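You operate a simulated robot arm through the tools that you are given. There is no shell and no other tool. Be economical: measure what you need, move in short steps, check, and stop when the job is done.

You run a simulated two-armed robot. Do the job below in one go: nothing can be reset, and whatever is moved stays where it is left.

Task
Load the blue crate on the trolley and roll it to the cage.
Fine: brake on first, lift with both hands; brake off to roll and on again at the end.

Only the result counts: the job must be done as asked and must still hold three seconds after the hand-in. Knocking over, shifting, dropping, spilling or breaking anything else fails it.

Robot
Two 6-joint arms with two-finger parallel grippers on one trunk, on a base that drives. Base frame: it is fixed to the floor where the robot stands at the start and does not move with it; the origin is under the middle of the robot, x ahead of it, y to its left, z up. Readings come in m, degrees, newtons and seconds.
The left shoulder is at the start at [0.07, 0.166, 1.445], the right one opposite. With the tool pointing down near the work surface each hand reaches from about 0.2 to 0.64 m from the robot's upright axis, wherever it stands, measured 20 degrees to its own side. Places, roughly: red brake lever [0.9, 0, 0.9]; deck of the trolley [1.1, 0.3, 0.8]; trolley [1.1, 0.3, 0.5]. Payload 3.91 kg a hand.
The TCP of each hand is the grasp point between the finger pads, 0.03 m short of the fingertips. In the tool frame z runs along the fingers and y along their closing line. The gripper opens to 0.11 m. The fingers are 0.02 m wide and 0.01 m thick; the gripper's body (0.048 by 0.112 m) begins 0.055 m behind the TCP.
Orientation is that of the tool frame in the base frame, as a unit quaternion [w, x, y, z]. With the fingers straight down and closing along the base's y, the tool's x points along the base's -x, its y along +y and its z along -z.

Tools
- The arms move only by the tool send_rows. It takes "left_deltas", "right_deltas" or both (then of equal length, played together; a hand with none holds still); each is a list of rows, each an object of numbers (a shift or turn left out is 0, a gripper value left out holds the last): "dx", "dy", "dz": the shift along the tool's x, y, z in units of 30 mm (1.0 is 30 mm); "rx", "ry", "rz": the turn, a rotation vector about the tool's x, y, z in units of 5 degrees (1.0 is 5 degrees); "jaw": the finger opening in m, from 0 to 0.11. In form: [{"dx": .., "dy": .., "dz": .., "rx": .., "ry": .., "rz": .., "jaw": ..}, ...]. A call has 1 to 10 rows; each row shifts and turns the commanded pose from where the row before left it, along the tool's axes as they then stand. A call with a number of a shift or a turn outside -1 to 1 is refused whole. A row lasts 0.2 s, in which the tool goes at most 0.05 m and 8.6 degrees; a call with a longer step from one row to the next is refused whole, and so is a gripper value outside its range. A pose out of reach is approached as far as the arm can. The call stops where the force on the tool passes 40 N (or 10 N more than at its start, if that is more) or the arm is blocked; 0.2 s more then pass. The fingers move at their own pace (about 0.108 m/s each) and stop on an object; they squeeze with about 33 N. The grip force told is the motor's: it shows also when the fingers shut on nothing. Time passes only in rows, and 0.2 s behind the last, so rows that do not move let the fingers close. It gives the time, the measured TCP pose, the force on the tool (base axes), the opening and the grip force at its end, in the units of the frame above (readings bear some noise).
- Cameras (640 x 400 px; columns grow to the right, rows downward): "scene" is now at [0.1267, 0.0086, 1.6639]; the picture's right is [0.02, -1.00, 0.00], its down [-0.68, -0.01, -0.73] and it looks along [0.73, 0.02, -0.68] (base axes); focal length 279 px, centre (320, 200). "left" rides on the left gripper at [0.077, -0.007, -0.114] in its tool frame; the picture's right is [0.09, 1.00, 0.00], its down [-0.80, 0.07, -0.59] and it looks along [-0.59, 0.05, 0.80] (tool axes); focal length 270 px, centre (320, 200). "right" rides on the right gripper at [0.077, 0.007, -0.114] in its tool frame; the picture's right is [-0.09, 1.00, 0.00], its down [-0.80, -0.07, -0.59] and it looks along [-0.59, -0.05, 0.80] (tool axes); focal length 270 px, centre (320, 200). There is no depth. A picture from a camera that has moved, and an enlarged one, comes with that camera's place and axes in the base frame and with its lens. The place of the scene camera against the robot may be out by one fixed shift of up to 0.012 m in any direction.
- camera(camera): a new picture of that camera. It takes no simulated time.
- raise_lower(by): slides the trunk up (or, below 0, down) by that many m; the arms and the scene camera ride with it, the base frame stays. It gives what a move gives, with no picture.
- roll_base(legs): drives the robot by 1 to 6 legs, each [ahead, left, turn to the left] in m, m and degrees, along the robot's own axes; the way and the turn of a leg run together, so that a leg with both is an arc; at most 1.5 m and 180 degrees a leg. The arms and the cameras ride along, it lands a little off, and it stops where it bumps. It gives what a move gives.
- aim_head(pan, tilt): turns the head with the scene camera to pan (to the left, within 86 degrees either way) and tilt (down, from -29 to 69), counted from straight ahead of the robot. It gives what a move gives.
- zoom(camera, box): a new picture of the part [left, top, right, bottom] of that camera's present view, enlarged. It takes no simulated time.
- hand_in(): hands the job in; it is judged then, once.

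Work in short steps. Places have to be worked out from the pictures, the camera data and where the tool is seen: move nearer, look again, correct. Check each grasp and each placing, and mend what went wrong. You have 120 turns and 92 pictures in all, those below and enlarged ones among them. Open the grippers and draw the arms clear of the work before you hand the job in, unless the task says otherwise; then end with one line.

The tools are called after "Call:" as a command line: name --argument value ..., lists and objects as JSON in quotes. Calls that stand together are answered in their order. send_rows: Moves the arms, as the interface text tells. Its arguments: {"type":"object","properties":{"left_deltas":{"type":"array"},"right_deltas":{"type":"array"}},"required":[]} The other tools are called the same way: raise_lower (by) slides the trunk up or down; roll_base (legs) drives the base; aim_head (pan, tilt) turns the head that bears the scene camera; camera (camera) takes a picture; zoom (camera, box) takes an enlarged picture of a part of a camera's view; hand_in () hands the job in.

At the start:

```text
time: 0.0
left_tcp_pos: [0.5955, 0.3541, 0.9993]
left_tcp_rot: [0.0, 0.0, 1.0, 0.0]
left_force: [-0.4, 0.1, -0.1]
left_grip_width: 0.1099
left_grip_force: 0.1
right_tcp_pos: [0.6769, -0.1411, 1.0855]
right_tcp_rot: [0.0, 0.0, 1.0, 0.0]
right_force: [-0.2, 0.3, -0.4]
right_grip_width: 0.1101
right_grip_force: 0.0
trunk travel left (down, up): [-0.94, 0.0]
robot x, y, heading: [-0.0017, 0.003, -0.1]
head pan, tilt: [1.2, 43.1]
```

scene: 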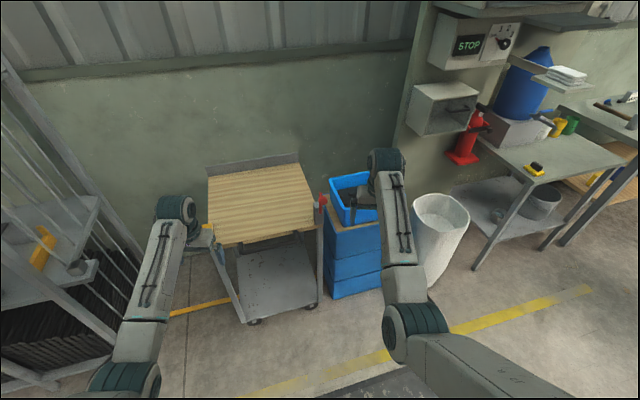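
right: 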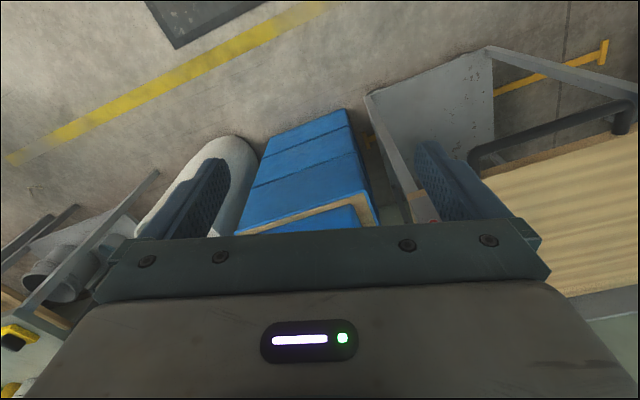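
left: 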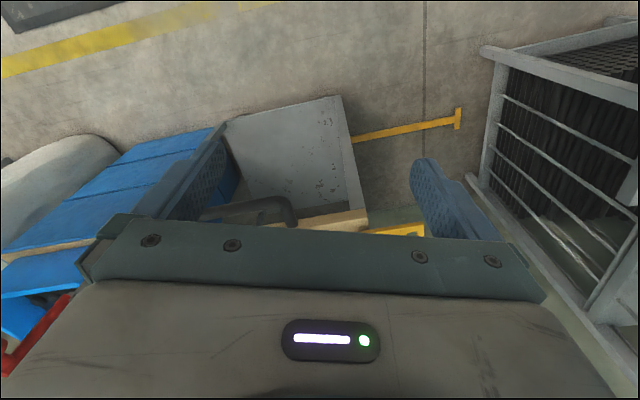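

The scene shows the trolley ahead, blue crates to its right and a cage to the left. I zoom into these to see details.

Call:
zoom --camera "scene" --box '[190, 130, 430, 330]'

Call:
aim_head --pan 40 --tilt 43

Call:
camera --camera "scene"

```text
2.00 times, centred on (310, 230) of scene
camera zoom: at [0.1267, 0.0086, 1.6639], right [0.02, -1.0, 0.0], down [-0.68, -0.01, -0.73], along [0.73, 0.02, -0.68], focal length 559 px, centre (340, 140)
```

zoom: 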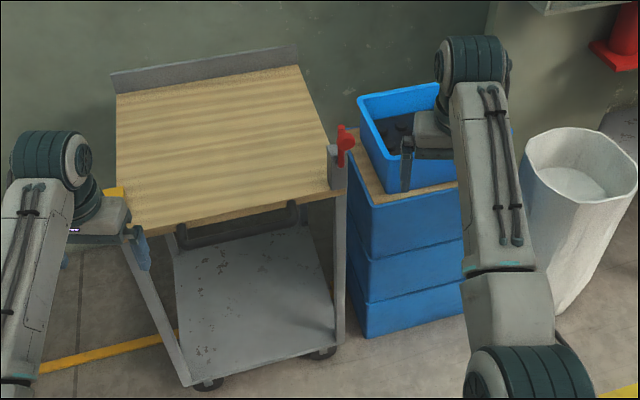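

```text
time: 1.1
left_tcp_pos: [0.5953, 0.3543, 0.9986]
left_tcp_rot: [0.0, 0.0, 1.0, 0.0]
left_force: [-0.4, -0.2, -0.4]
left_grip_width: 0.1101
left_grip_force: 0.1
right_tcp_pos: [0.678, -0.1406, 1.0854]
right_tcp_rot: [0.0, 0.001, 1.0, 0.0]
right_force: [0.2, -0.1, -0.3]
right_grip_width: 0.1103
right_grip_force: 0.1
trunk travel left (down, up): [-0.94, 0.0]
robot x, y, heading: [-0.0001, -0.0011, 0.2]
head pan, tilt: [40.0, 43.0]
```

```text
87 pictures are left
camera scene: at [0.1074, 0.0599, 1.664], right [0.64, -0.77, 0.0], down [-0.52, -0.44, -0.73], along [0.56, 0.47, -0.68], focal length 279 px, centre (320, 200)
```

scene: 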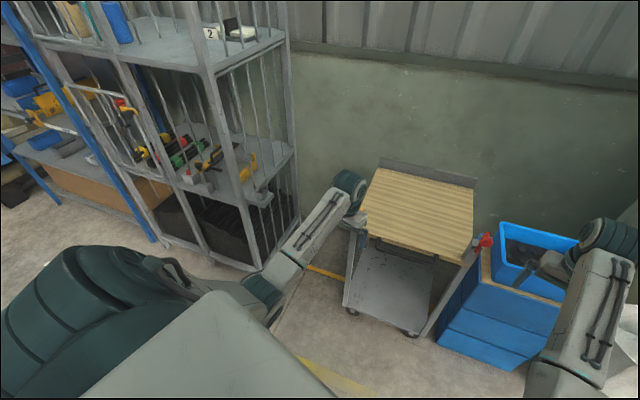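

I judge the deck at z≈0.8 with corners near (0.90,0.01), (0.78,0.44), (1.20,0.59), (1.34,0.15), turned about 17° left. I draw both arms back so that they stop hiding the crate and trolley, then look again.

Call:
send_rows --right_deltas '[{"dx": 1, "dy": -0.6}, {"dx": 1, "dy": -0.6}, {"dx": 1, "dy": -0.6}, {"dx": 1, "dy": -0.6}, {"dx": 1, "dy": -0.6}, {"dx": 1, "dy": -0.6}, {"dx": 1, "dy": -0.6}, {"dx": 1, "dy": -0.6}]' --left_deltas '[{"dx": 1}, {"dx": 1}, {"dx": 1}, {"dx": 1}, {"dx": 1}, {"dx": 1}, {"dx": 1}, {"dx": 0}]'

Call:
aim_head --pan 5 --tilt 43

Call:
zoom --camera "scene" --box '[200, 130, 440, 280]'

Call:
camera --camera "scene"

```text
time: 2.9
left_tcp_pos: [0.3832, 0.3508, 0.9997]
left_tcp_rot: [0.001, 0.001, 1.0, 0.001]
left_force: [-0.3, -0.1, 0.1]
left_grip_width: 0.1097
left_grip_force: 0.0
right_tcp_pos: [0.4824, -0.2769, 0.9907]
right_tcp_rot: [0.002, 0.0, 1.0, 0.0]
right_force: [0.0, -0.6, 0.2]
right_grip_width: 0.1101
right_grip_force: 0.1
right hand out of reach, approached as far as the arm can: row 1, 2, 3, 4, 5, 6, 7, 8
trunk travel left (down, up): [-0.94, 0.0]
robot x, y, heading: [0.0005, 0.0014, -0.1]
head pan, tilt: [40.0, 43.0]
```

```text
time: 3.9
left_tcp_pos: [0.3865, 0.3534, 0.9986]
left_tcp_rot: [0.0, 0.0, 1.0, 0.0]
left_force: [-0.8, -0.4, 0.4]
left_grip_width: 0.1099
left_grip_force: 0.0
right_tcp_pos: [0.4837, -0.2746, 0.9903]
right_tcp_rot: [0.002, -0.001, 1.0, 0.0]
right_force: [-0.4, -0.7, 0.0]
right_grip_width: 0.1099
right_grip_force: 0.1
trunk travel left (down, up): [-0.94, 0.0]
robot x, y, heading: [-0.0007, 0.0023, 0.0]
head pan, tilt: [5.0, 43.0]
```

```text
2.67 times, centred on (320, 205) of scene
camera zoom: at [0.1261, 0.0144, 1.664], right [0.09, -1.0, 0.0], down [-0.68, -0.06, -0.73], along [0.73, 0.06, -0.68], focal length 745 px, centre (320, 187)
```

zoom: 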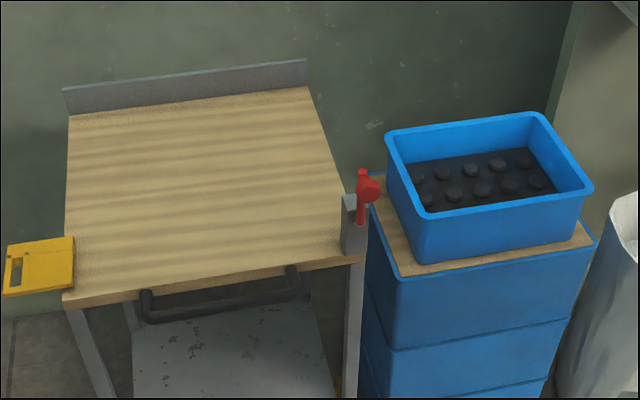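

```text
85 pictures are left
camera scene: at [0.1261, 0.0144, 1.664], right [0.09, -1.0, 0.0], down [-0.68, -0.06, -0.73], along [0.73, 0.06, -0.68], focal length 279 px, centre (320, 200)
```

scene: 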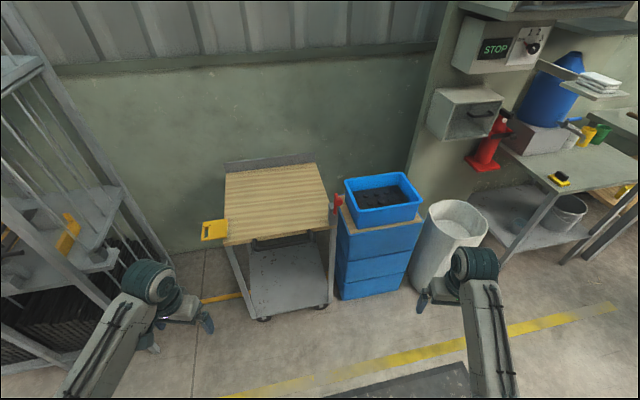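

The crate with dark lumps sits on a board atop the crate stack; the red lever sits on the trolley's near right post. I look closer at the lever, the crate, the yellow plate and the cage.

Call:
zoom --camera "scene" --box '[315, 180, 363, 220]'

Call:
zoom --camera "scene" --box '[190, 205, 280, 265]'

Call:
aim_head --pan 45 --tilt 43

Call:
zoom --camera "scene" --box '[130, 80, 450, 280]'

```text
10.00 times, centred on (339, 200) of scene
camera zoom: at [0.1261, 0.0144, 1.664], right [0.09, -1.0, 0.0], down [-0.68, -0.06, -0.73], along [0.73, 0.06, -0.68], focal length 2794 px, centre (130, 200)
```

zoom: 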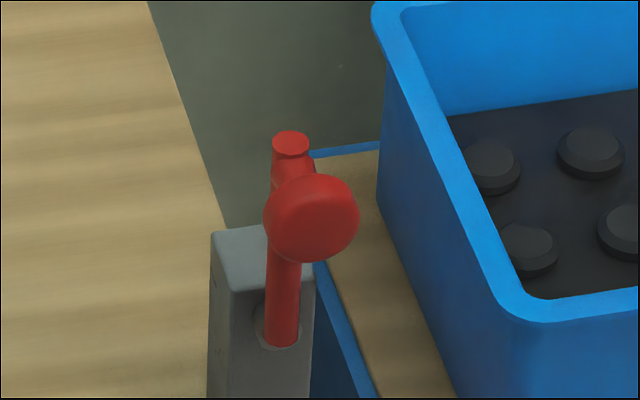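

```text
6.67 times, centred on (235, 235) of scene
camera zoom: at [0.1261, 0.0144, 1.664], right [0.09, -1.0, 0.0], down [-0.68, -0.06, -0.73], along [0.73, 0.06, -0.68], focal length 1863 px, centre (887, -33)
```

zoom: 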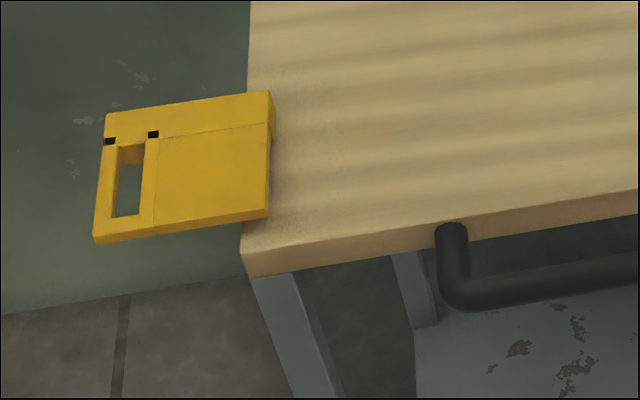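

```text
time: 4.9
left_tcp_pos: [0.3855, 0.3521, 0.9986]
left_tcp_rot: [-0.001, 0.001, 1.0, -0.001]
left_force: [1.3, -0.7, -0.5]
left_grip_width: 0.11
left_grip_force: 0.0
right_tcp_pos: [0.4838, -0.2758, 0.9906]
right_tcp_rot: [0.001, 0.0, 1.0, 0.0]
right_force: [0.9, 0.9, 0.4]
right_grip_width: 0.1099
right_grip_force: 0.0
trunk travel left (down, up): [-0.94, 0.0]
robot x, y, heading: [0.0018, 0.0015, -0.0]
head pan, tilt: [45.0, 43.0]
```

```text
2.00 times, centred on (290, 180) of scene
camera zoom: at [0.1025, 0.0653, 1.664], right [0.71, -0.71, 0.0], down [-0.48, -0.48, -0.73], along [0.52, 0.52, -0.68], focal length 559 px, centre (380, 240)
```

zoom: 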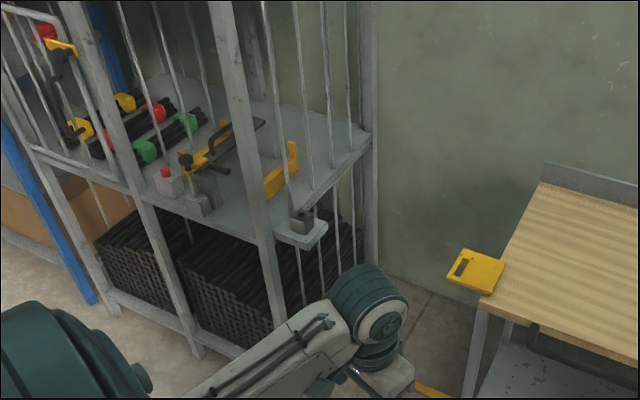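

The cage has a bracket with a dark pin on its right side, and the trolley carries a yellow slotted plate on its left. I move the left arm aside and zoom in on the cage bracket and floor marks.

Call:
send_rows --left_deltas '[{"dy": -1}, {"dy": -1}, {"dy": -1}, {"dy": -1}, {"dy": -1}, {"dy": -1}, {"dy": -1}]'

Call:
zoom --camera "scene" --box '[180, 120, 420, 270]'

Call:
zoom --camera "scene" --box '[240, 140, 320, 190]'

```text
time: 6.5
left_tcp_pos: [0.3878, 0.2021, 0.9795]
left_tcp_rot: [0.005, 0.007, 0.998, 0.062]
left_force: [0.7, 0.9, 0.1]
left_grip_width: 0.1099
left_grip_force: 0.1
left hand out of reach, approached as far as the arm can: row 2, 3
right_tcp_pos: [0.4839, -0.276, 0.9919]
right_tcp_rot: [0.002, 0.001, 1.0, 0.0]
right_force: [-0.2, 0.2, -0.3]
right_grip_width: 0.1101
right_grip_force: 0.0
trunk travel left (down, up): [-0.94, 0.0]
robot x, y, heading: [0.0015, 0.0005, 0.0]
head pan, tilt: [45.0, 43.0]
```

```text
2.67 times, centred on (300, 195) of scene
camera zoom: at [0.1026, 0.0668, 1.6639], right [0.71, -0.71, 0.0], down [-0.48, -0.48, -0.73], along [0.52, 0.52, -0.68], focal length 745 px, centre (373, 213)
```

zoom: 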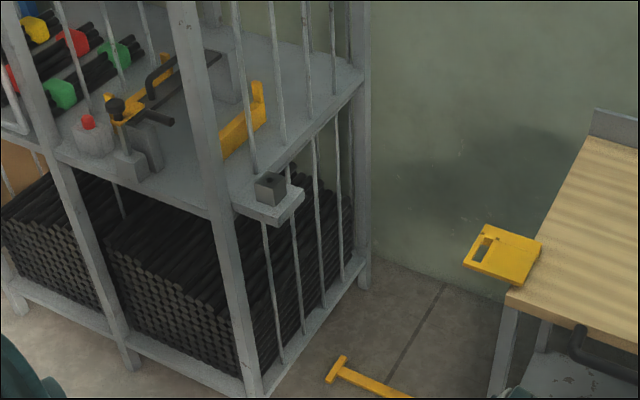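

```text
8.00 times, centred on (280, 165) of scene
camera zoom: at [0.1026, 0.0668, 1.6639], right [0.71, -0.71, 0.0], down [-0.48, -0.48, -0.73], along [0.52, 0.52, -0.68], focal length 2235 px, centre (640, 480)
```

zoom: 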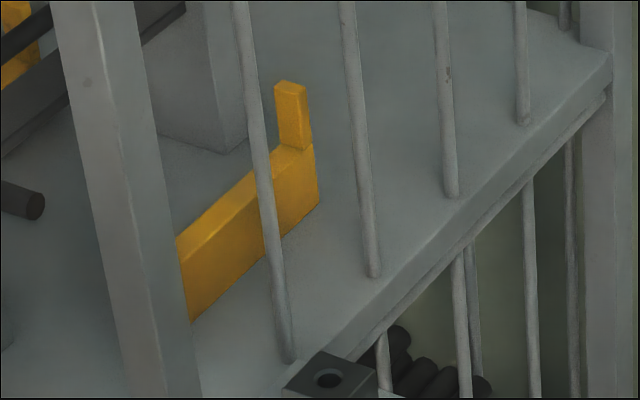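

The floor line with the T end runs from under the trolley to the cage, so the trolley travels to its left along about (-0.3, 0.95) for roughly 0.38 m, until the slot sits over the cage block. I now check the robot's base footprint and free floor ahead by looking down.

Call:
aim_head --pan 0 --tilt 69

Call:
camera --camera "scene"

```text
time: 7.7
left_tcp_pos: [0.3857, 0.2007, 0.9788]
left_tcp_rot: [0.002, 0.007, 0.998, 0.062]
left_force: [0.2, 0.6, 0.1]
left_grip_width: 0.11
left_grip_force: 0.1
right_tcp_pos: [0.4849, -0.2761, 0.9904]
right_tcp_rot: [0.002, 0.0, 1.0, 0.0]
right_force: [0.2, 0.2, -0.7]
right_grip_width: 0.1101
right_grip_force: 0.0
trunk travel left (down, up): [-0.94, 0.0]
robot x, y, heading: [0.0011, -0.0017, -0.0]
head pan, tilt: [0.0, 68.8]
```

```text
79 pictures are left
camera scene: at [0.0996, 0.0066, 1.6323], right [0.0, -1.0, 0.0], down [-0.93, 0.0, -0.36], along [0.36, 0.0, -0.93], focal length 279 px, centre (320, 200)
```

scene: 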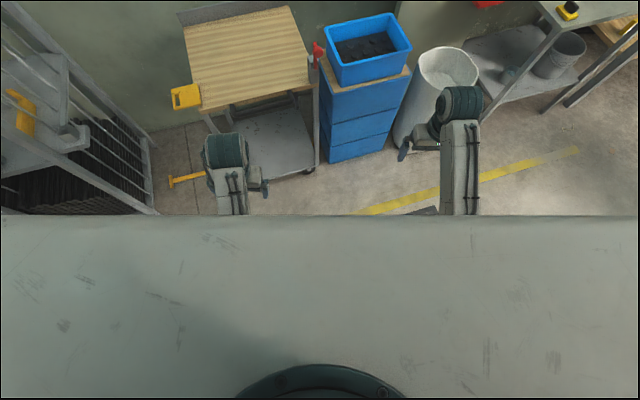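

I estimate the crate rim at z≈0.78, about 0.30×0.21 m, centre (1.165,-0.19), yaw ≈15–17°, on a surface at 0.65. Before driving near it I tilt the right hand so its camera looks at the robot's own base to learn the footprint.

Call:
send_rows --right_deltas '[{"ry": 1}, {"ry": 1}, {"ry": 1}, {"ry": 1}, {"ry": 1}, {"ry": 1}, {"ry": 1}, {"ry": 1}, {"ry": 1}]'

Call:
camera --camera "right"

```text
time: 9.7
left_tcp_pos: [0.3839, 0.2011, 0.9756]
left_tcp_rot: [-0.001, 0.006, 0.998, 0.062]
left_force: [-0.2, 0.5, 0.0]
left_grip_width: 0.1099
left_grip_force: 0.1
right_tcp_pos: [0.5299, -0.2924, 0.8562]
right_tcp_rot: [-0.385, 0.0, 0.923, 0.0]
right_force: [0.6, 0.3, -0.3]
right_grip_width: 0.11
right_grip_force: 0.0
right hand out of reach, approached as far as the arm can: row 1, 2, 3, 4, 5, 6, 7, 8
trunk travel left (down, up): [-0.94, 0.0]
robot x, y, heading: [0.0039, 0.0024, -0.0]
head pan, tilt: [0.0, 68.8]
```

```text
78 pictures are left
camera right: at [0.5577, -0.2837, 0.9925], right [0.06, 1.0, -0.06], down [0.99, -0.07, -0.15], along [-0.15, -0.05, -0.99], focal length 270 px, centre (320, 200)
```

right: 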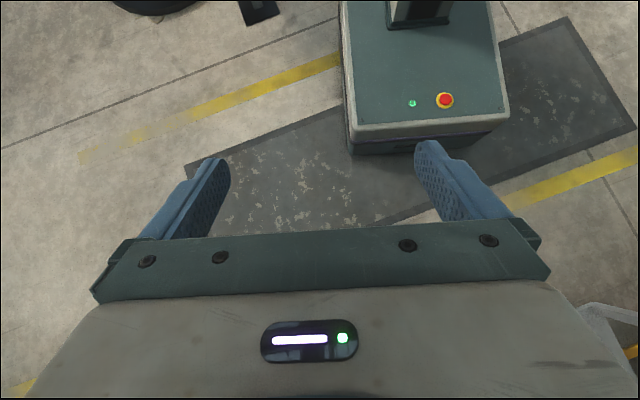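

The base is a box reaching about 0.25 m ahead of and beside the axis. I untilt the right hand and drive to a standoff in front of the crate, turned 16° to the left so I'm parallel with trolley and crate.

Call:
send_rows --right_deltas '[{"ry": -1}, {"ry": -1}, {"ry": -1}, {"ry": -1}, {"ry": -1}, {"ry": -1}, {"ry": -1}, {"ry": -1}, {"ry": -1}]'

Call:
roll_base --legs '[[0, 0, 16], [0, -0.5, 0], [0.25, 0, 0]]'

Call:
aim_head --pan 10 --tilt 50

Call:
camera --camera "scene"

Call:
camera --camera "left"

```text
time: 11.7
left_tcp_pos: [0.3816, 0.2006, 0.9767]
left_tcp_rot: [0.0, 0.007, 0.998, 0.063]
left_force: [-0.8, 0.1, 0.6]
left_grip_width: 0.1099
left_grip_force: 0.0
right_tcp_pos: [0.5292, -0.2917, 0.8558]
right_tcp_rot: [0.001, 0.0, 1.0, 0.0]
right_force: [-1.1, 0.7, 0.1]
right_grip_width: 0.11
right_grip_force: 0.1
trunk travel left (down, up): [-0.94, 0.0]
robot x, y, heading: [-0.001, 0.003, -0.1]
head pan, tilt: [0.0, 68.8]
```

```text
time: 17.0
left_tcp_pos: [0.6967, -0.1228, 0.9776]
left_tcp_rot: [-0.008, -0.128, 0.99, 0.063]
left_force: [-0.6, -0.9, -0.2]
left_grip_width: 0.11
left_grip_force: 0.0
right_tcp_pos: [0.9726, -0.5574, 0.8569]
right_tcp_rot: [0.001, -0.136, 0.991, 0.0]
right_force: [0.1, 0.1, 0.1]
right_grip_width: 0.11
right_grip_force: 0.1
trunk travel left (down, up): [-0.94, 0.0]
robot x, y, heading: [0.3849, -0.4216, 15.7]
head pan, tilt: [0.0, 68.8]
```

```text
time: 17.8
left_tcp_pos: [0.6998, -0.1204, 0.9764]
left_tcp_rot: [-0.009, -0.129, 0.99, 0.063]
left_force: [0.1, -0.1, -0.4]
left_grip_width: 0.1099
left_grip_force: 0.1
right_tcp_pos: [0.9744, -0.5585, 0.8562]
right_tcp_rot: [-0.001, -0.136, 0.991, 0.0]
right_force: [0.4, -1.4, -0.3]
right_grip_width: 0.1098
right_grip_force: 0.0
trunk travel left (down, up): [-0.94, 0.0]
robot x, y, heading: [0.3844, -0.4202, 15.7]
head pan, tilt: [10.0, 50.0]
```

```text
77 pictures are left
camera scene: at [0.4971, -0.3663, 1.654], right [0.43, -0.9, 0.0], down [-0.69, -0.33, -0.64], along [0.58, 0.28, -0.77], focal length 279 px, centre (320, 200)
```

scene: 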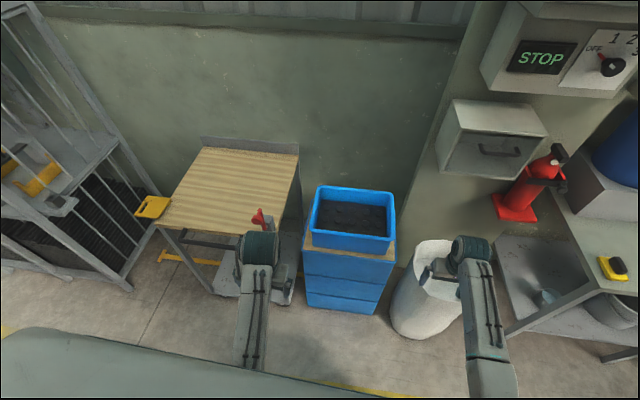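

```text
76 pictures are left
camera left: at [0.6308, -0.1625, 1.0891], right [-0.34, 0.93, 0.13], down [0.78, 0.2, 0.6], along [0.53, 0.3, -0.79], focal length 270 px, centre (320, 200)
```

left: 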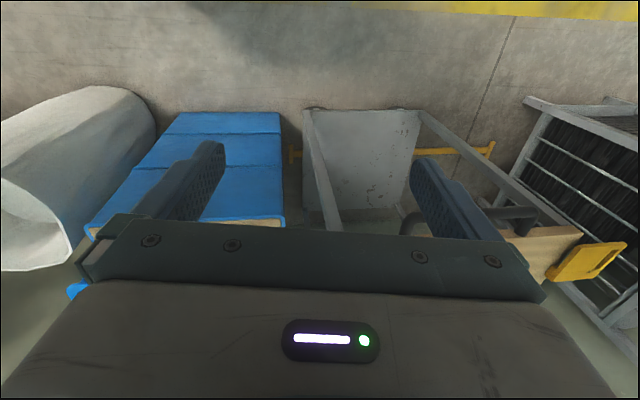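

The robot stands at (0.38,-0.42), heading 15.7°. The lever is visible just above the left wrist, so I zoom in on lever and crate.

Call:
zoom --camera "scene" --box '[236, 195, 284, 225]'

Call:
zoom --camera "scene" --box '[270, 165, 430, 265]'

```text
13.33 times, centred on (260, 210) of scene
camera zoom: at [0.4971, -0.3663, 1.654], right [0.43, -0.9, 0.0], down [-0.69, -0.33, -0.64], along [0.58, 0.28, -0.77], focal length 3725 px, centre (1120, 67)
```

zoom: 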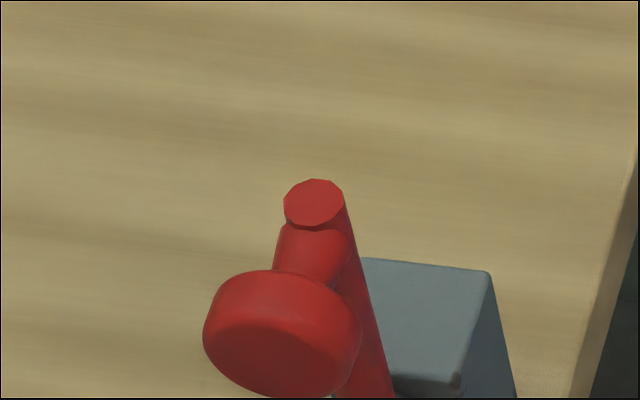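

```text
4.00 times, centred on (350, 215) of scene
camera zoom: at [0.4971, -0.3663, 1.654], right [0.43, -0.9, 0.0], down [-0.69, -0.33, -0.64], along [0.58, 0.28, -0.77], focal length 1118 px, centre (200, 140)
```

zoom: 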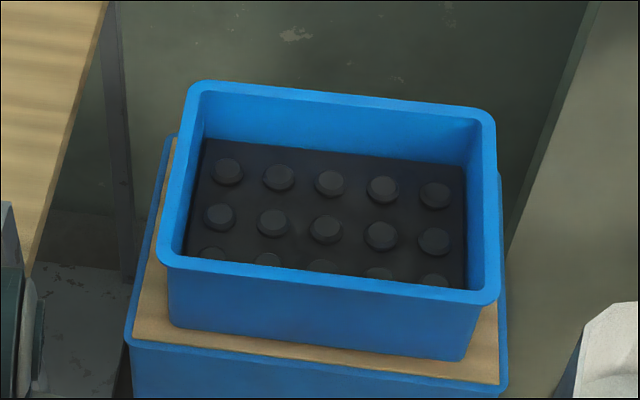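

The lever is a bar on the front face of the grey block, with a knob pointing towards me, so it should swing sideways about an axis pointing at me. I level the left hand's roll and tilt it forward so its camera sees the lever from the front.

Call:
send_rows --left_deltas '[{"rx": 0.7}, {"rx": 0.7}, {"ry": -1}, {"ry": -1}, {"ry": -1}, {"ry": -1}, {"ry": -1}, {"ry": -1}, {"ry": -1}, {"ry": -1}]'

Call:
camera --camera "left"

```text
time: 20.0
left_tcp_pos: [0.6981, -0.1229, 0.9779]
left_tcp_rot: [0.34, -0.121, 0.931, 0.046]
left_force: [0.4, -0.3, -0.1]
left_grip_width: 0.1102
left_grip_force: 0.1
right_tcp_pos: [0.9722, -0.5582, 0.8562]
right_tcp_rot: [0.0, -0.137, 0.991, 0.0]
right_force: [0.7, 0.5, 0.8]
right_grip_width: 0.1102
right_grip_force: 0.2
trunk travel left (down, up): [-0.94, 0.0]
robot x, y, heading: [0.3865, -0.4224, 15.6]
head pan, tilt: [10.0, 50.0]
```

```text
73 pictures are left
camera left: at [0.5734, -0.1643, 1.0153], right [-0.32, 0.95, -0.05], down [0.2, 0.13, 0.97], along [0.92, 0.3, -0.23], focal length 270 px, centre (320, 200)
```

left: 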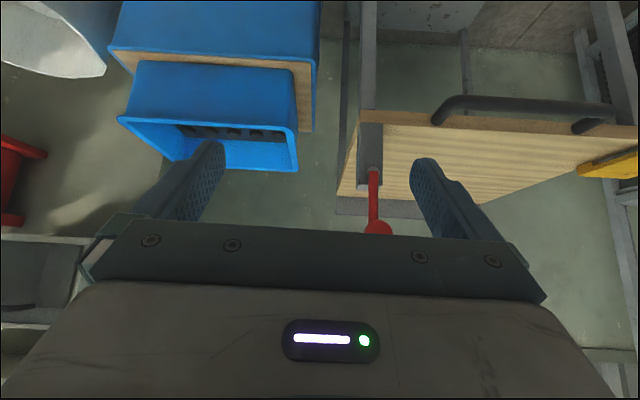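

Triangulating both views puts the knob at about (0.862, 0.01, 0.968) and the pivot near z≈0.885. I drive ahead 0.1 m and set the left hand upright and higher for approaching the knob from above.

Call:
roll_base --legs '[[0.1, 0, 0.3]]'

Call:
send_rows --left_deltas '[{"ry": 1}, {"ry": 1}, {"ry": 1}, {"ry": 1}, {"ry": 1}, {"ry": 1}, {"ry": 1}, {"ry": 1}, {"dz": -1}, {"dz": -1}]'

```text
time: 21.2
left_tcp_pos: [0.7966, -0.0946, 0.9774]
left_tcp_rot: [0.339, -0.122, 0.932, 0.046]
left_force: [0.6, 0.4, 0.7]
left_grip_width: 0.1101
left_grip_force: 0.1
right_tcp_pos: [1.0704, -0.5281, 0.8576]
right_tcp_rot: [0.001, -0.138, 0.99, 0.001]
right_force: [0.1, 0.4, -0.2]
right_grip_width: 0.1101
right_grip_force: 0.0
trunk travel left (down, up): [-0.94, 0.0]
robot x, y, heading: [0.4841, -0.3938, 15.9]
head pan, tilt: [10.0, 50.0]
```

```text
time: 23.4
left_tcp_pos: [0.7969, -0.112, 0.9966]
left_tcp_rot: [0.0, -0.13, 0.991, 0.012]
left_force: [-0.3, 0.1, -0.1]
left_grip_width: 0.1103
left_grip_force: 0.1
left hand out of reach, approached as far as the arm can: row 9, 10
right_tcp_pos: [1.0722, -0.5289, 0.856]
right_tcp_rot: [0.0, -0.138, 0.99, 0.001]
right_force: [0.2, 0.4, 0.6]
right_grip_width: 0.11
right_grip_force: 0.1
trunk travel left (down, up): [-0.94, 0.0]
robot x, y, heading: [0.4846, -0.3919, 15.8]
head pan, tilt: [10.0, 50.0]
```

The hand must move outward before it can rise. I step it forward and up, beside the lever but clear of it.

Call:
send_rows --left_deltas '[{"dx": -0.7, "dz": -0.6}, {"dx": -0.7, "dz": -0.6}, {"dx": -0.7, "dz": -0.6}, {"dx": -0.7, "dz": -0.6}, {"dx": -0.4, "dz": -0.6}]'

Call:
zoom --camera "scene" --box '[190, 150, 350, 250]'

```text
time: 24.6
left_tcp_pos: [0.8788, -0.0936, 0.9959]
left_tcp_rot: [-0.015, -0.135, 0.99, 0.042]
left_force: [0.1, 0.1, 0.3]
left_grip_width: 0.1097
left_grip_force: 0.1
left hand out of reach, approached as far as the arm can: row 1, 2, 3, 4, 5
right_tcp_pos: [1.0727, -0.528, 0.8555]
right_tcp_rot: [-0.001, -0.138, 0.99, 0.0]
right_force: [-0.6, 0.5, 0.2]
right_grip_width: 0.1099
right_grip_force: 0.1
trunk travel left (down, up): [-0.94, 0.0]
robot x, y, heading: [0.4865, -0.3902, 15.7]
head pan, tilt: [10.0, 50.0]
```

```text
4.00 times, centred on (270, 200) of scene
camera zoom: at [0.596, -0.3385, 1.6542], right [0.44, -0.9, 0.0], down [-0.69, -0.33, -0.64], along [0.58, 0.28, -0.77], focal length 1118 px, centre (520, 200)
```

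zoom: 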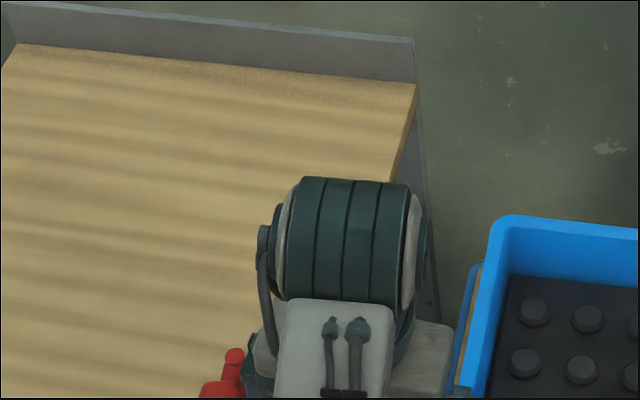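

The tool-down pose cannot rise above z≈1.0 here, so I will approach the knob with the fingers tilted forward instead. I back the hand off, shift left and start tilting.

Call:
send_rows --left_deltas '[{"dx": 1, "rx": 1}, {"dx": 1}, {"dx": 1}, {"dy": 1, "ry": -1}, {"dy": 1, "ry": -1}, {"dy": 1, "ry": -1}, {"dy": 0.5, "ry": -1}, {"ry": -1}, {"ry": -1}, {"ry": -1}]'

Call:
send_rows --left_deltas '[{"ry": -1}, {"ry": -1}, {"ry": -1}, {"ry": -1}, {"ry": -1}, {"ry": -1}]'

Call:
camera --camera "left"

Call:
camera --camera "scene"

```text
time: 26.8
left_tcp_pos: [0.7831, -0.0591, 0.9906]
left_tcp_rot: [0.303, -0.137, 0.943, -0.001]
left_force: [0.2, 0.1, 0.3]
left_grip_width: 0.1098
left_grip_force: 0.1
left hand out of reach, approached as far as the arm can: row 1
right_tcp_pos: [1.0727, -0.5294, 0.8556]
right_tcp_rot: [0.0, -0.138, 0.99, 0.0]
right_force: [0.1, 0.5, -0.1]
right_grip_width: 0.1103
right_grip_force: 0.0
trunk travel left (down, up): [-0.94, 0.0]
robot x, y, heading: [0.482, -0.3916, 15.6]
head pan, tilt: [10.0, 50.0]
```

```text
time: 28.2
left_tcp_pos: [0.783, -0.0592, 0.9907]
left_tcp_rot: [0.537, -0.132, 0.832, 0.034]
left_force: [-0.7, -0.6, 0.5]
left_grip_width: 0.1103
left_grip_force: 0.1
right_tcp_pos: [1.0725, -0.5288, 0.8543]
right_tcp_rot: [0.0, -0.137, 0.991, 0.0]
right_force: [-0.1, 0.6, -0.4]
right_grip_width: 0.1101
right_grip_force: 0.1
trunk travel left (down, up): [-0.94, 0.0]
robot x, y, heading: [0.4814, -0.3903, 15.6]
head pan, tilt: [10.0, 50.0]
```

```text
71 pictures are left
camera left: at [0.6549, -0.1029, 0.9702], right [-0.29, 0.94, -0.16], down [-0.23, 0.1, 0.97], along [0.93, 0.32, 0.19], focal length 270 px, centre (320, 200)
```

left: 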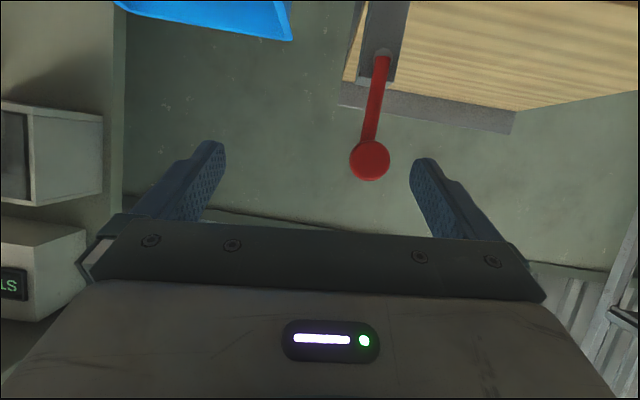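

```text
70 pictures are left
camera scene: at [0.595, -0.3383, 1.6542], right [0.44, -0.9, 0.0], down [-0.69, -0.33, -0.64], along [0.58, 0.28, -0.77], focal length 279 px, centre (320, 200)
```

scene: 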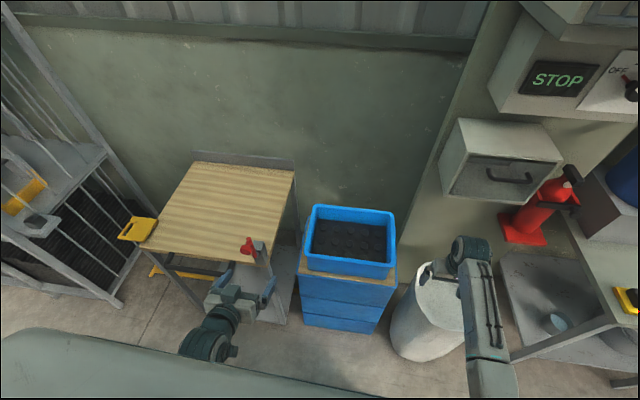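

I now see the lever upright between the fingers; the knob is about 9 cm ahead and 4 cm left of the TCP. I fix the hand's roll, shift left and slide forward so that the fingers straddle the knob.

Call:
send_rows --left_deltas '[{"rz": 0.9, "dy": 0.69}, {"rz": 0.9, "dy": 0.69}, {"dz": 0.77, "dx": -0.19}, {"dz": 0.77, "dx": -0.19}, {"dz": 0.77, "dx": -0.19}, {"dz": 0.77, "dx": -0.19}]'

Call:
camera --camera "left"

```text
time: 29.6
left_tcp_pos: [0.8661, -0.0001, 0.9698]
left_tcp_rot: [0.531, -0.066, 0.841, 0.076]
left_force: [0.5, 0.1, 0.6]
left_grip_width: 0.11
left_grip_force: 0.0
right_tcp_pos: [1.0746, -0.5279, 0.8545]
right_tcp_rot: [-0.001, -0.139, 0.99, 0.0]
right_force: [1.2, 0.0, -1.3]
right_grip_width: 0.1101
right_grip_force: 0.1
trunk travel left (down, up): [-0.94, 0.0]
robot x, y, heading: [0.4805, -0.3919, 16.2]
head pan, tilt: [10.0, 50.0]
```

```text
69 pictures are left
camera left: at [0.7347, -0.0331, 0.9489], right [-0.23, 0.97, -0.02], down [-0.2, -0.03, 0.98], along [0.95, 0.23, 0.2], focal length 270 px, centre (320, 200)
```

left: 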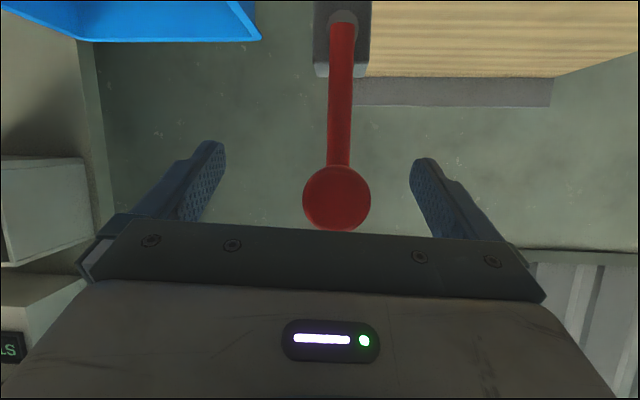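

The knob is nicely between the fingers. I narrow the jaw around it and probe gently to the right (−y of tool) to see whether the lever swings that way.

Call:
send_rows --left_deltas '[{"dy": 0.27, "jaw": 0.05}, {"jaw": 0.05}, {"jaw": 0.05}, {"dy": -0.5}, {"dy": -0.5}, {"dy": -0.5}]'

Call:
camera --camera "left"

```text
time: 31.0
left_tcp_pos: [0.8734, -0.0366, 0.9666]
left_tcp_rot: [0.532, -0.067, 0.841, 0.077]
left_force: [0.1, 0.2, 0.1]
left_grip_width: 0.0501
left_grip_force: 0.1
right_tcp_pos: [1.0728, -0.5282, 0.8543]
right_tcp_rot: [-0.001, -0.138, 0.99, 0.001]
right_force: [0.0, 0.4, 0.2]
right_grip_width: 0.1097
right_grip_force: 0.1
trunk travel left (down, up): [-0.94, 0.0]
robot x, y, heading: [0.4836, -0.3956, 15.9]
head pan, tilt: [10.0, 50.0]
```

```text
68 pictures are left
camera left: at [0.7403, -0.069, 0.9461], right [-0.23, 0.97, -0.02], down [-0.2, -0.03, 0.98], along [0.95, 0.23, 0.2], focal length 270 px, centre (320, 200)
```

left: 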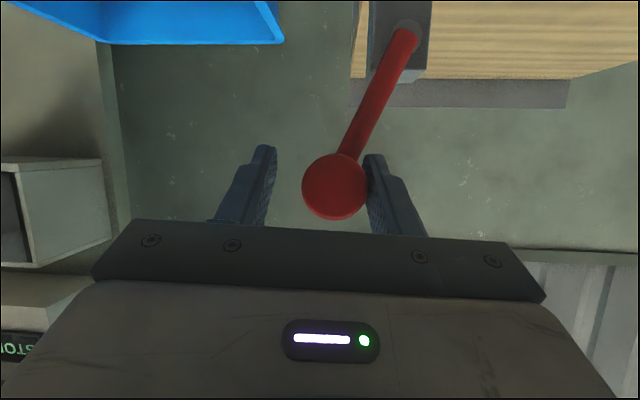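

The lever swings right freely, at about 25° now. I continue along its arc, rightward and downward, to find its stop.

Call:
send_rows --left_deltas '[{"dy": -0.5, "dx": 0.3, "dz": 0.14}, {"dy": -0.45, "dx": 0.37, "dz": 0.17}, {"dy": -0.4, "dx": 0.42, "dz": 0.19}]'

Call:
camera --camera "left"

```text
time: 31.8
left_tcp_pos: [0.8812, -0.0748, 0.928]
left_tcp_rot: [0.532, -0.067, 0.841, 0.077]
left_force: [0.8, -0.4, -0.4]
left_grip_width: 0.0501
left_grip_force: 0.1
right_tcp_pos: [1.0729, -0.527, 0.8549]
right_tcp_rot: [-0.001, -0.138, 0.99, -0.001]
right_force: [-0.9, -0.2, 0.1]
right_grip_width: 0.11
right_grip_force: 0.0
trunk travel left (down, up): [-0.94, 0.0]
robot x, y, heading: [0.4883, -0.3918, 15.8]
head pan, tilt: [10.0, 50.0]
```

```text
67 pictures are left
camera left: at [0.7489, -0.1068, 0.9068], right [-0.23, 0.97, -0.02], down [-0.2, -0.02, 0.98], along [0.95, 0.23, 0.2], focal length 270 px, centre (320, 200)
```

left: 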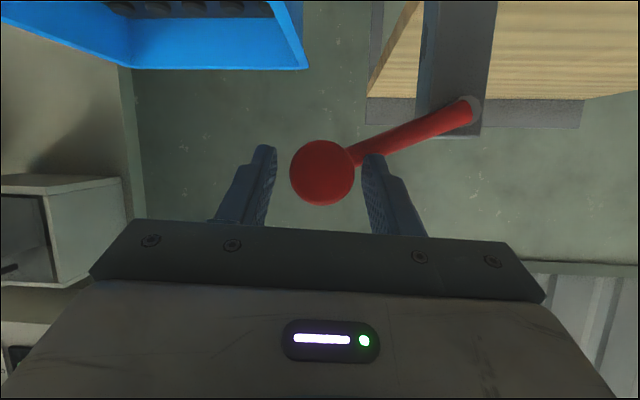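

The lever is now about 63° over with no resistance. I close on the knob and follow the arc further downward until a stop is felt.

Call:
send_rows --left_deltas '[{"jaw": 0.02}, {"jaw": 0.02}, {"dy": -0.2, "dx": 0.3, "dz": 0.14}, {"dy": -0.1, "dx": 0.35, "dz": 0.16}, {"dx": 0.3, "dz": 0.14}]'

Call:
camera --camera "left"

```text
time: 33.0
left_tcp_pos: [0.8822, -0.0784, 0.9102]
left_tcp_rot: [0.543, -0.068, 0.833, 0.08]
left_force: [-20.9, 0.4, 20.6]
left_grip_width: 0.0332
left_grip_force: 44.9
right_tcp_pos: [1.0696, -0.527, 0.8592]
right_tcp_rot: [0.002, -0.138, 0.99, 0.002]
right_force: [-0.1, -0.5, 0.3]
right_grip_width: 0.1101
right_grip_force: 0.0
trunk travel left (down, up): [-0.94, 0.0]
robot x, y, heading: [0.4837, -0.3956, 15.8]
head pan, tilt: [10.0, 50.0]
stopped in row 5 (left hand): the force on the tool passed its limit (the readings are from after the stop); the commanded pose is now the measured one
```

```text
66 pictures are left
camera left: at [0.7509, -0.1124, 0.8849], right [-0.23, 0.97, -0.02], down [-0.22, -0.03, 0.97], along [0.95, 0.23, 0.23], focal length 270 px, centre (320, 200)
```

left: 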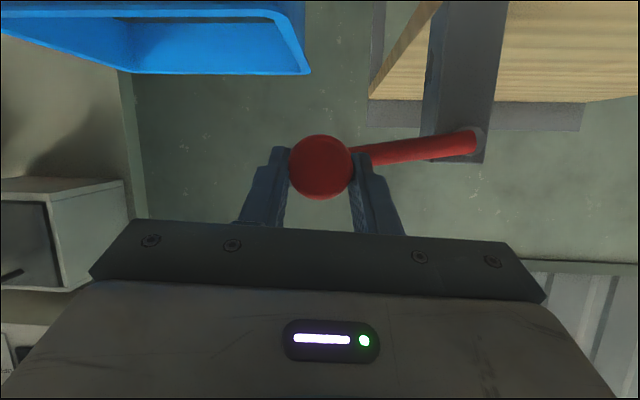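

The lever stopped firmly at about 75–80° to the right. I test whether this is "on" by pushing left along the bar (radially), watching the force and the trolley.

Call:
send_rows --left_deltas '[{}, {"dy": 0.15}, {"dy": 0.15}, {"dy": 0.2}, {"dy": 0.2}]'

Call:
camera --camera "left"

```text
time: 33.8
left_tcp_pos: [0.8821, -0.0793, 0.9101]
left_tcp_rot: [0.542, -0.07, 0.834, 0.077]
left_force: [-11.1, -26.6, 18.6]
left_grip_width: 0.0331
left_grip_force: 45.1
right_tcp_pos: [1.0701, -0.5314, 0.8588]
right_tcp_rot: [0.002, -0.138, 0.99, 0.002]
right_force: [0.3, 0.2, 0.5]
right_grip_width: 0.1098
right_grip_force: 0.1
trunk travel left (down, up): [-0.94, 0.0]
robot x, y, heading: [0.486, -0.3967, 15.9]
head pan, tilt: [10.0, 50.0]
stopped in row 3 (left hand): the force on the tool passed its limit (the readings are from after the stop); the commanded pose is now the measured one
```

```text
65 pictures are left
camera left: at [0.7509, -0.1121, 0.8856], right [-0.23, 0.97, -0.03], down [-0.22, -0.02, 0.97], along [0.95, 0.23, 0.22], focal length 270 px, centre (320, 200)
```

left: 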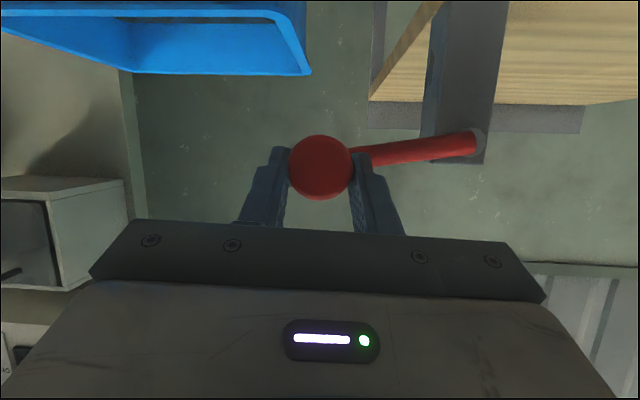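

The trolley resisted 27 N without moving, so the brake is on with the lever down to the right. I release the knob and back the left hand away along the fingers.

Call:
send_rows --left_deltas '[{"jaw": 0.08}, {"jaw": 0.08}, {"dz": -0.8}, {"dz": -0.8}, {"dz": -0.8}, {"dz": -0.8}, {"dz": -0.8}]'

Call:
camera --camera "left"

```text
time: 35.4
left_tcp_pos: [0.7774, -0.0998, 0.9544]
left_tcp_rot: [0.54, -0.07, 0.835, 0.077]
left_force: [-0.9, 0.0, -0.5]
left_grip_width: 0.0802
left_grip_force: 0.1
right_tcp_pos: [1.0718, -0.529, 0.8561]
right_tcp_rot: [0.002, -0.138, 0.99, 0.001]
right_force: [0.0, -0.1, -1.9]
right_grip_width: 0.1099
right_grip_force: 0.0
trunk travel left (down, up): [-0.94, 0.0]
robot x, y, heading: [0.4801, -0.3935, 15.6]
head pan, tilt: [10.0, 50.0]
```

```text
64 pictures are left
camera left: at [0.6462, -0.1322, 0.9311], right [-0.23, 0.97, -0.03], down [-0.22, -0.02, 0.98], along [0.95, 0.23, 0.22], focal length 270 px, centre (320, 200)
```

left: 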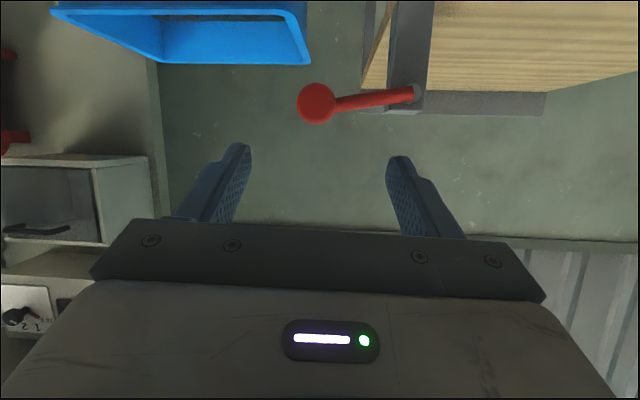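

The lever stays down and I have deck z≈0.80, block top ≈0.905, crate yaw ≈17.4° and crate centre ≈(1.161,-0.192). I shift the left hand right to clear the lever, square it up, then drive to 0.52 m from the crate centre.

Call:
send_rows --left_deltas '[{"dy": -1, "rx": -0.5, "rz": -0.9, "jaw": 0.04}, {"dy": -1}, {"dy": -0.8}, {}]'

Call:
roll_base --legs '[[0.19, 0, 1.7]]'

Call:
camera --camera "scene"

```text
time: 36.1
left_tcp_pos: [0.7772, -0.1295, 0.94]
left_tcp_rot: [0.535, -0.026, 0.838, 0.101]
left_force: [-0.4, 0.5, 0.0]
left_grip_width: 0.0396
left_grip_force: 0.0
left hand out of reach, approached as far as the arm can: row 3
right_tcp_pos: [1.0724, -0.5278, 0.8567]
right_tcp_rot: [0.0, -0.137, 0.991, -0.001]
right_force: [-0.2, 0.4, -0.3]
right_grip_width: 0.1101
right_grip_force: 0.0
trunk travel left (down, up): [-0.94, 0.0]
robot x, y, heading: [0.4835, -0.3951, 15.7]
head pan, tilt: [10.0, 50.0]
stopped in row 3 (left hand): the arm was blocked; the commanded pose is now the measured one
```

```text
time: 37.7
left_tcp_pos: [0.9369, -0.0728, 0.9422]
left_tcp_rot: [0.537, -0.038, 0.836, 0.11]
left_force: [0.2, 0.1, 0.4]
left_grip_width: 0.0399
left_grip_force: 0.0
right_tcp_pos: [1.2378, -0.4623, 0.8541]
right_tcp_rot: [-0.003, -0.151, 0.988, 0.0]
right_force: [-0.4, -0.2, 0.2]
right_grip_width: 0.1097
right_grip_force: 0.0
trunk travel left (down, up): [-0.94, 0.0]
robot x, y, heading: [0.6542, -0.3429, 17.5]
head pan, tilt: [10.0, 50.0]
stopped in leg 1: the robot was blocked; the commanded pose is now the measured one
```

```text
63 pictures are left
camera scene: at [0.7577, -0.2849, 1.6547], right [0.46, -0.89, 0.0], down [-0.68, -0.35, -0.65], along [0.57, 0.3, -0.76], focal length 279 px, centre (320, 200)
```

scene: 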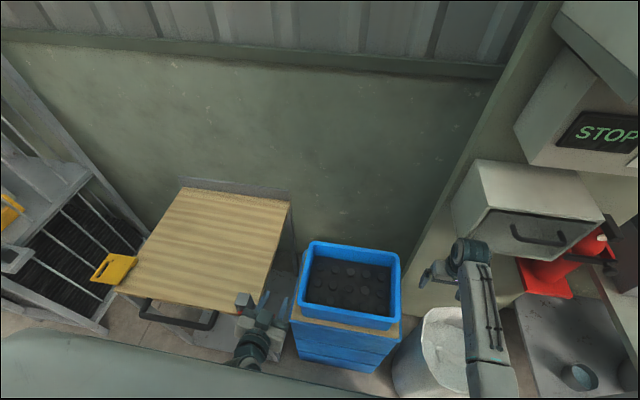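

Driving stopped about 1.5 cm short; something blocked it. I look at the left hand near the lever to see what touches.

Call:
zoom --camera "scene" --box '[200, 260, 320, 380]'

Call:
camera --camera "left"

```text
3.33 times, centred on (260, 320) of scene
camera zoom: at [0.7577, -0.2849, 1.6547], right [0.46, -0.89, 0.0], down [-0.68, -0.35, -0.65], along [0.57, 0.3, -0.76], focal length 931 px, centre (520, -200)
```

zoom: 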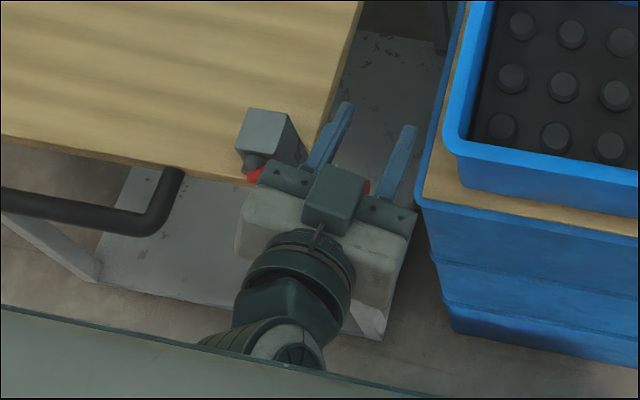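

```text
61 pictures are left
camera left: at [0.8047, -0.1008, 0.918], right [-0.22, 0.97, 0.06], down [-0.2, -0.11, 0.97], along [0.96, 0.2, 0.22], focal length 270 px, centre (320, 200)
```

left: 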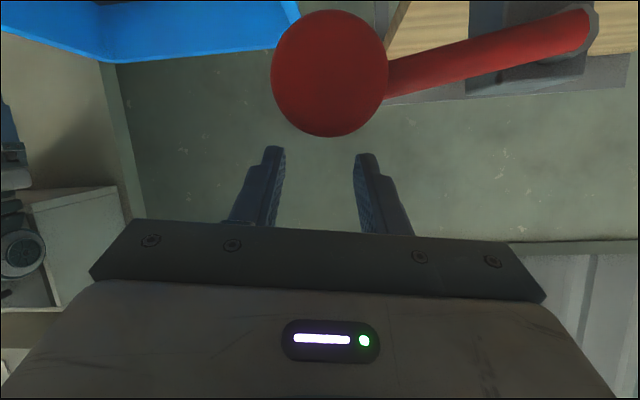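

The left hand sits over the knob, with its camera side touching it. I back the base off, bring the left hand upright and higher, and then advance over the knob.

Call:
roll_base --legs '[[-0.16, 0, 0]]'

Call:
send_rows --left_deltas '[{"ry": 1}, {"ry": 1}, {"ry": 1}, {"ry": 1}, {"ry": 1}, {"ry": 1}, {"ry": 1}, {"ry": 1}, {"ry": 1}, {"ry": 1}]'

Call:
send_rows --left_deltas '[{"ry": 1}, {"ry": 1}, {"ry": 1}, {"dx": -0.7, "dz": -0.5}, {"dx": -0.7, "dz": -0.5}, {"dx": -0.7, "dz": -0.5}]'

Call:
camera --camera "left"

```text
time: 39.1
left_tcp_pos: [0.7948, -0.117, 0.9396]
left_tcp_rot: [0.532, -0.037, 0.839, 0.108]
left_force: [0.2, 0.5, -0.6]
left_grip_width: 0.04
left_grip_force: 0.0
right_tcp_pos: [1.0945, -0.5089, 0.8501]
right_tcp_rot: [-0.006, -0.151, 0.988, -0.001]
right_force: [-1.1, -0.8, 0.2]
right_grip_width: 0.1099
right_grip_force: 0.1
trunk travel left (down, up): [-0.94, 0.0]
robot x, y, heading: [0.5099, -0.3908, 17.4]
head pan, tilt: [10.0, 50.0]
```

```text
time: 40.7
left_tcp_pos: [0.7724, -0.0793, 0.9317]
left_tcp_rot: [0.252, -0.015, 0.957, 0.14]
left_force: [0.2, -0.2, -0.1]
left_grip_width: 0.0398
left_grip_force: 0.1
right_tcp_pos: [1.0953, -0.5091, 0.8508]
right_tcp_rot: [-0.006, -0.151, 0.988, -0.001]
right_force: [-0.3, -0.8, -0.3]
right_grip_width: 0.1099
right_grip_force: 0.1
trunk travel left (down, up): [-0.94, 0.0]
robot x, y, heading: [0.5072, -0.3863, 17.4]
head pan, tilt: [10.0, 50.0]
stopped in row 7 (left hand): the arm was blocked; the commanded pose is now the measured one
```

```text
time: 42.1
left_tcp_pos: [0.7919, -0.0381, 0.9726]
left_tcp_rot: [0.101, 0.003, 0.974, 0.203]
left_force: [0.0, -0.6, -0.3]
left_grip_width: 0.04
left_grip_force: 0.1
right_tcp_pos: [1.0945, -0.5082, 0.8512]
right_tcp_rot: [-0.006, -0.152, 0.988, 0.0]
right_force: [0.3, 0.0, -0.9]
right_grip_width: 0.11
right_grip_force: 0.2
trunk travel left (down, up): [-0.94, 0.0]
robot x, y, heading: [0.5074, -0.389, 17.3]
head pan, tilt: [10.0, 50.0]
stopped in row 6 (left hand): the arm was blocked; the commanded pose is now the measured one
```

```text
60 pictures are left
camera left: at [0.6945, -0.0868, 1.0582], right [-0.12, 0.92, 0.38], down [0.66, -0.21, 0.72], along [0.74, 0.34, -0.58], focal length 270 px, centre (320, 200)
```

left: 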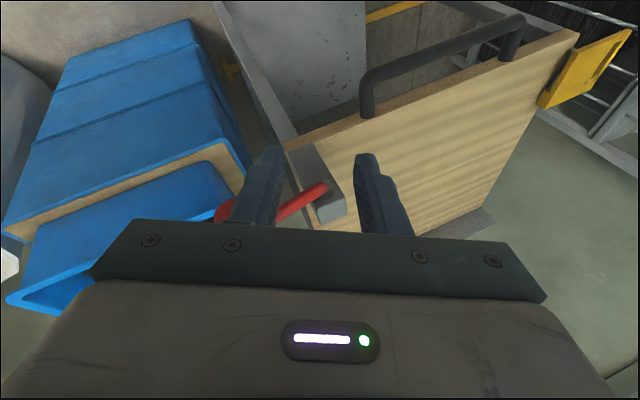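

The arm seems folded too tightly against the body. I back the base off more, extend the hand forward, and then square its orientation.

Call:
roll_base --legs '[[-0.2, 0, 0]]'

Call:
send_rows --left_deltas '[{"dx": -1}, {"dx": -1}, {"dx": -1}, {"dx": -1}, {"rx": 1, "ry": 1}, {"rx": 1, "ry": 1}, {"rx": 1}, {"rx": 1}, {"rx": 0.5}]'

```text
time: 43.7
left_tcp_pos: [0.6039, -0.0999, 0.9718]
left_tcp_rot: [0.1, 0.004, 0.974, 0.203]
left_force: [0.8, -0.1, -0.9]
left_grip_width: 0.0399
left_grip_force: 0.1
right_tcp_pos: [0.9052, -0.571, 0.8505]
right_tcp_rot: [-0.006, -0.15, 0.989, -0.001]
right_force: [0.7, -0.4, 0.8]
right_grip_width: 0.1102
right_grip_force: 0.2
trunk travel left (down, up): [-0.94, 0.0]
robot x, y, heading: [0.3126, -0.4461, 17.2]
head pan, tilt: [10.0, 50.0]
```

```text
time: 45.7
left_tcp_pos: [0.7196, -0.1064, 0.9973]
left_tcp_rot: [0.015, -0.004, 1.0, 0.007]
left_force: [-0.2, 0.1, 0.5]
left_grip_width: 0.04
left_grip_force: 0.1
right_tcp_pos: [0.9033, -0.5691, 0.8518]
right_tcp_rot: [-0.005, -0.151, 0.989, -0.001]
right_force: [-0.9, 0.2, -0.5]
right_grip_width: 0.1102
right_grip_force: 0.0
trunk travel left (down, up): [-0.94, 0.0]
robot x, y, heading: [0.3154, -0.4459, 17.3]
head pan, tilt: [10.0, 50.0]
```

The hand is upright now but with yaw 0. I turn it by 17° to match the crate and extend slightly, correcting lateral offset.

Call:
send_rows --left_deltas '[{"rz": -0.85}, {"rz": -0.85}, {"rz": -0.85}, {"rz": -0.85}, {"dx": -0.6, "dy": -0.4, "jaw": 0.09}, {"dx": -0.5, "dy": -0.4}]'

```text
time: 47.1
left_tcp_pos: [0.7583, -0.1184, 0.9969]
left_tcp_rot: [0.016, -0.151, 0.988, 0.006]
left_force: [0.6, 0.3, -0.1]
left_grip_width: 0.09
left_grip_force: 0.1
right_tcp_pos: [0.9047, -0.5708, 0.851]
right_tcp_rot: [-0.005, -0.15, 0.989, 0.0]
right_force: [0.2, -0.1, -0.4]
right_grip_width: 0.1099
right_grip_force: 0.2
trunk travel left (down, up): [-0.94, 0.0]
robot x, y, heading: [0.3184, -0.4483, 17.3]
head pan, tilt: [10.0, 50.0]
```

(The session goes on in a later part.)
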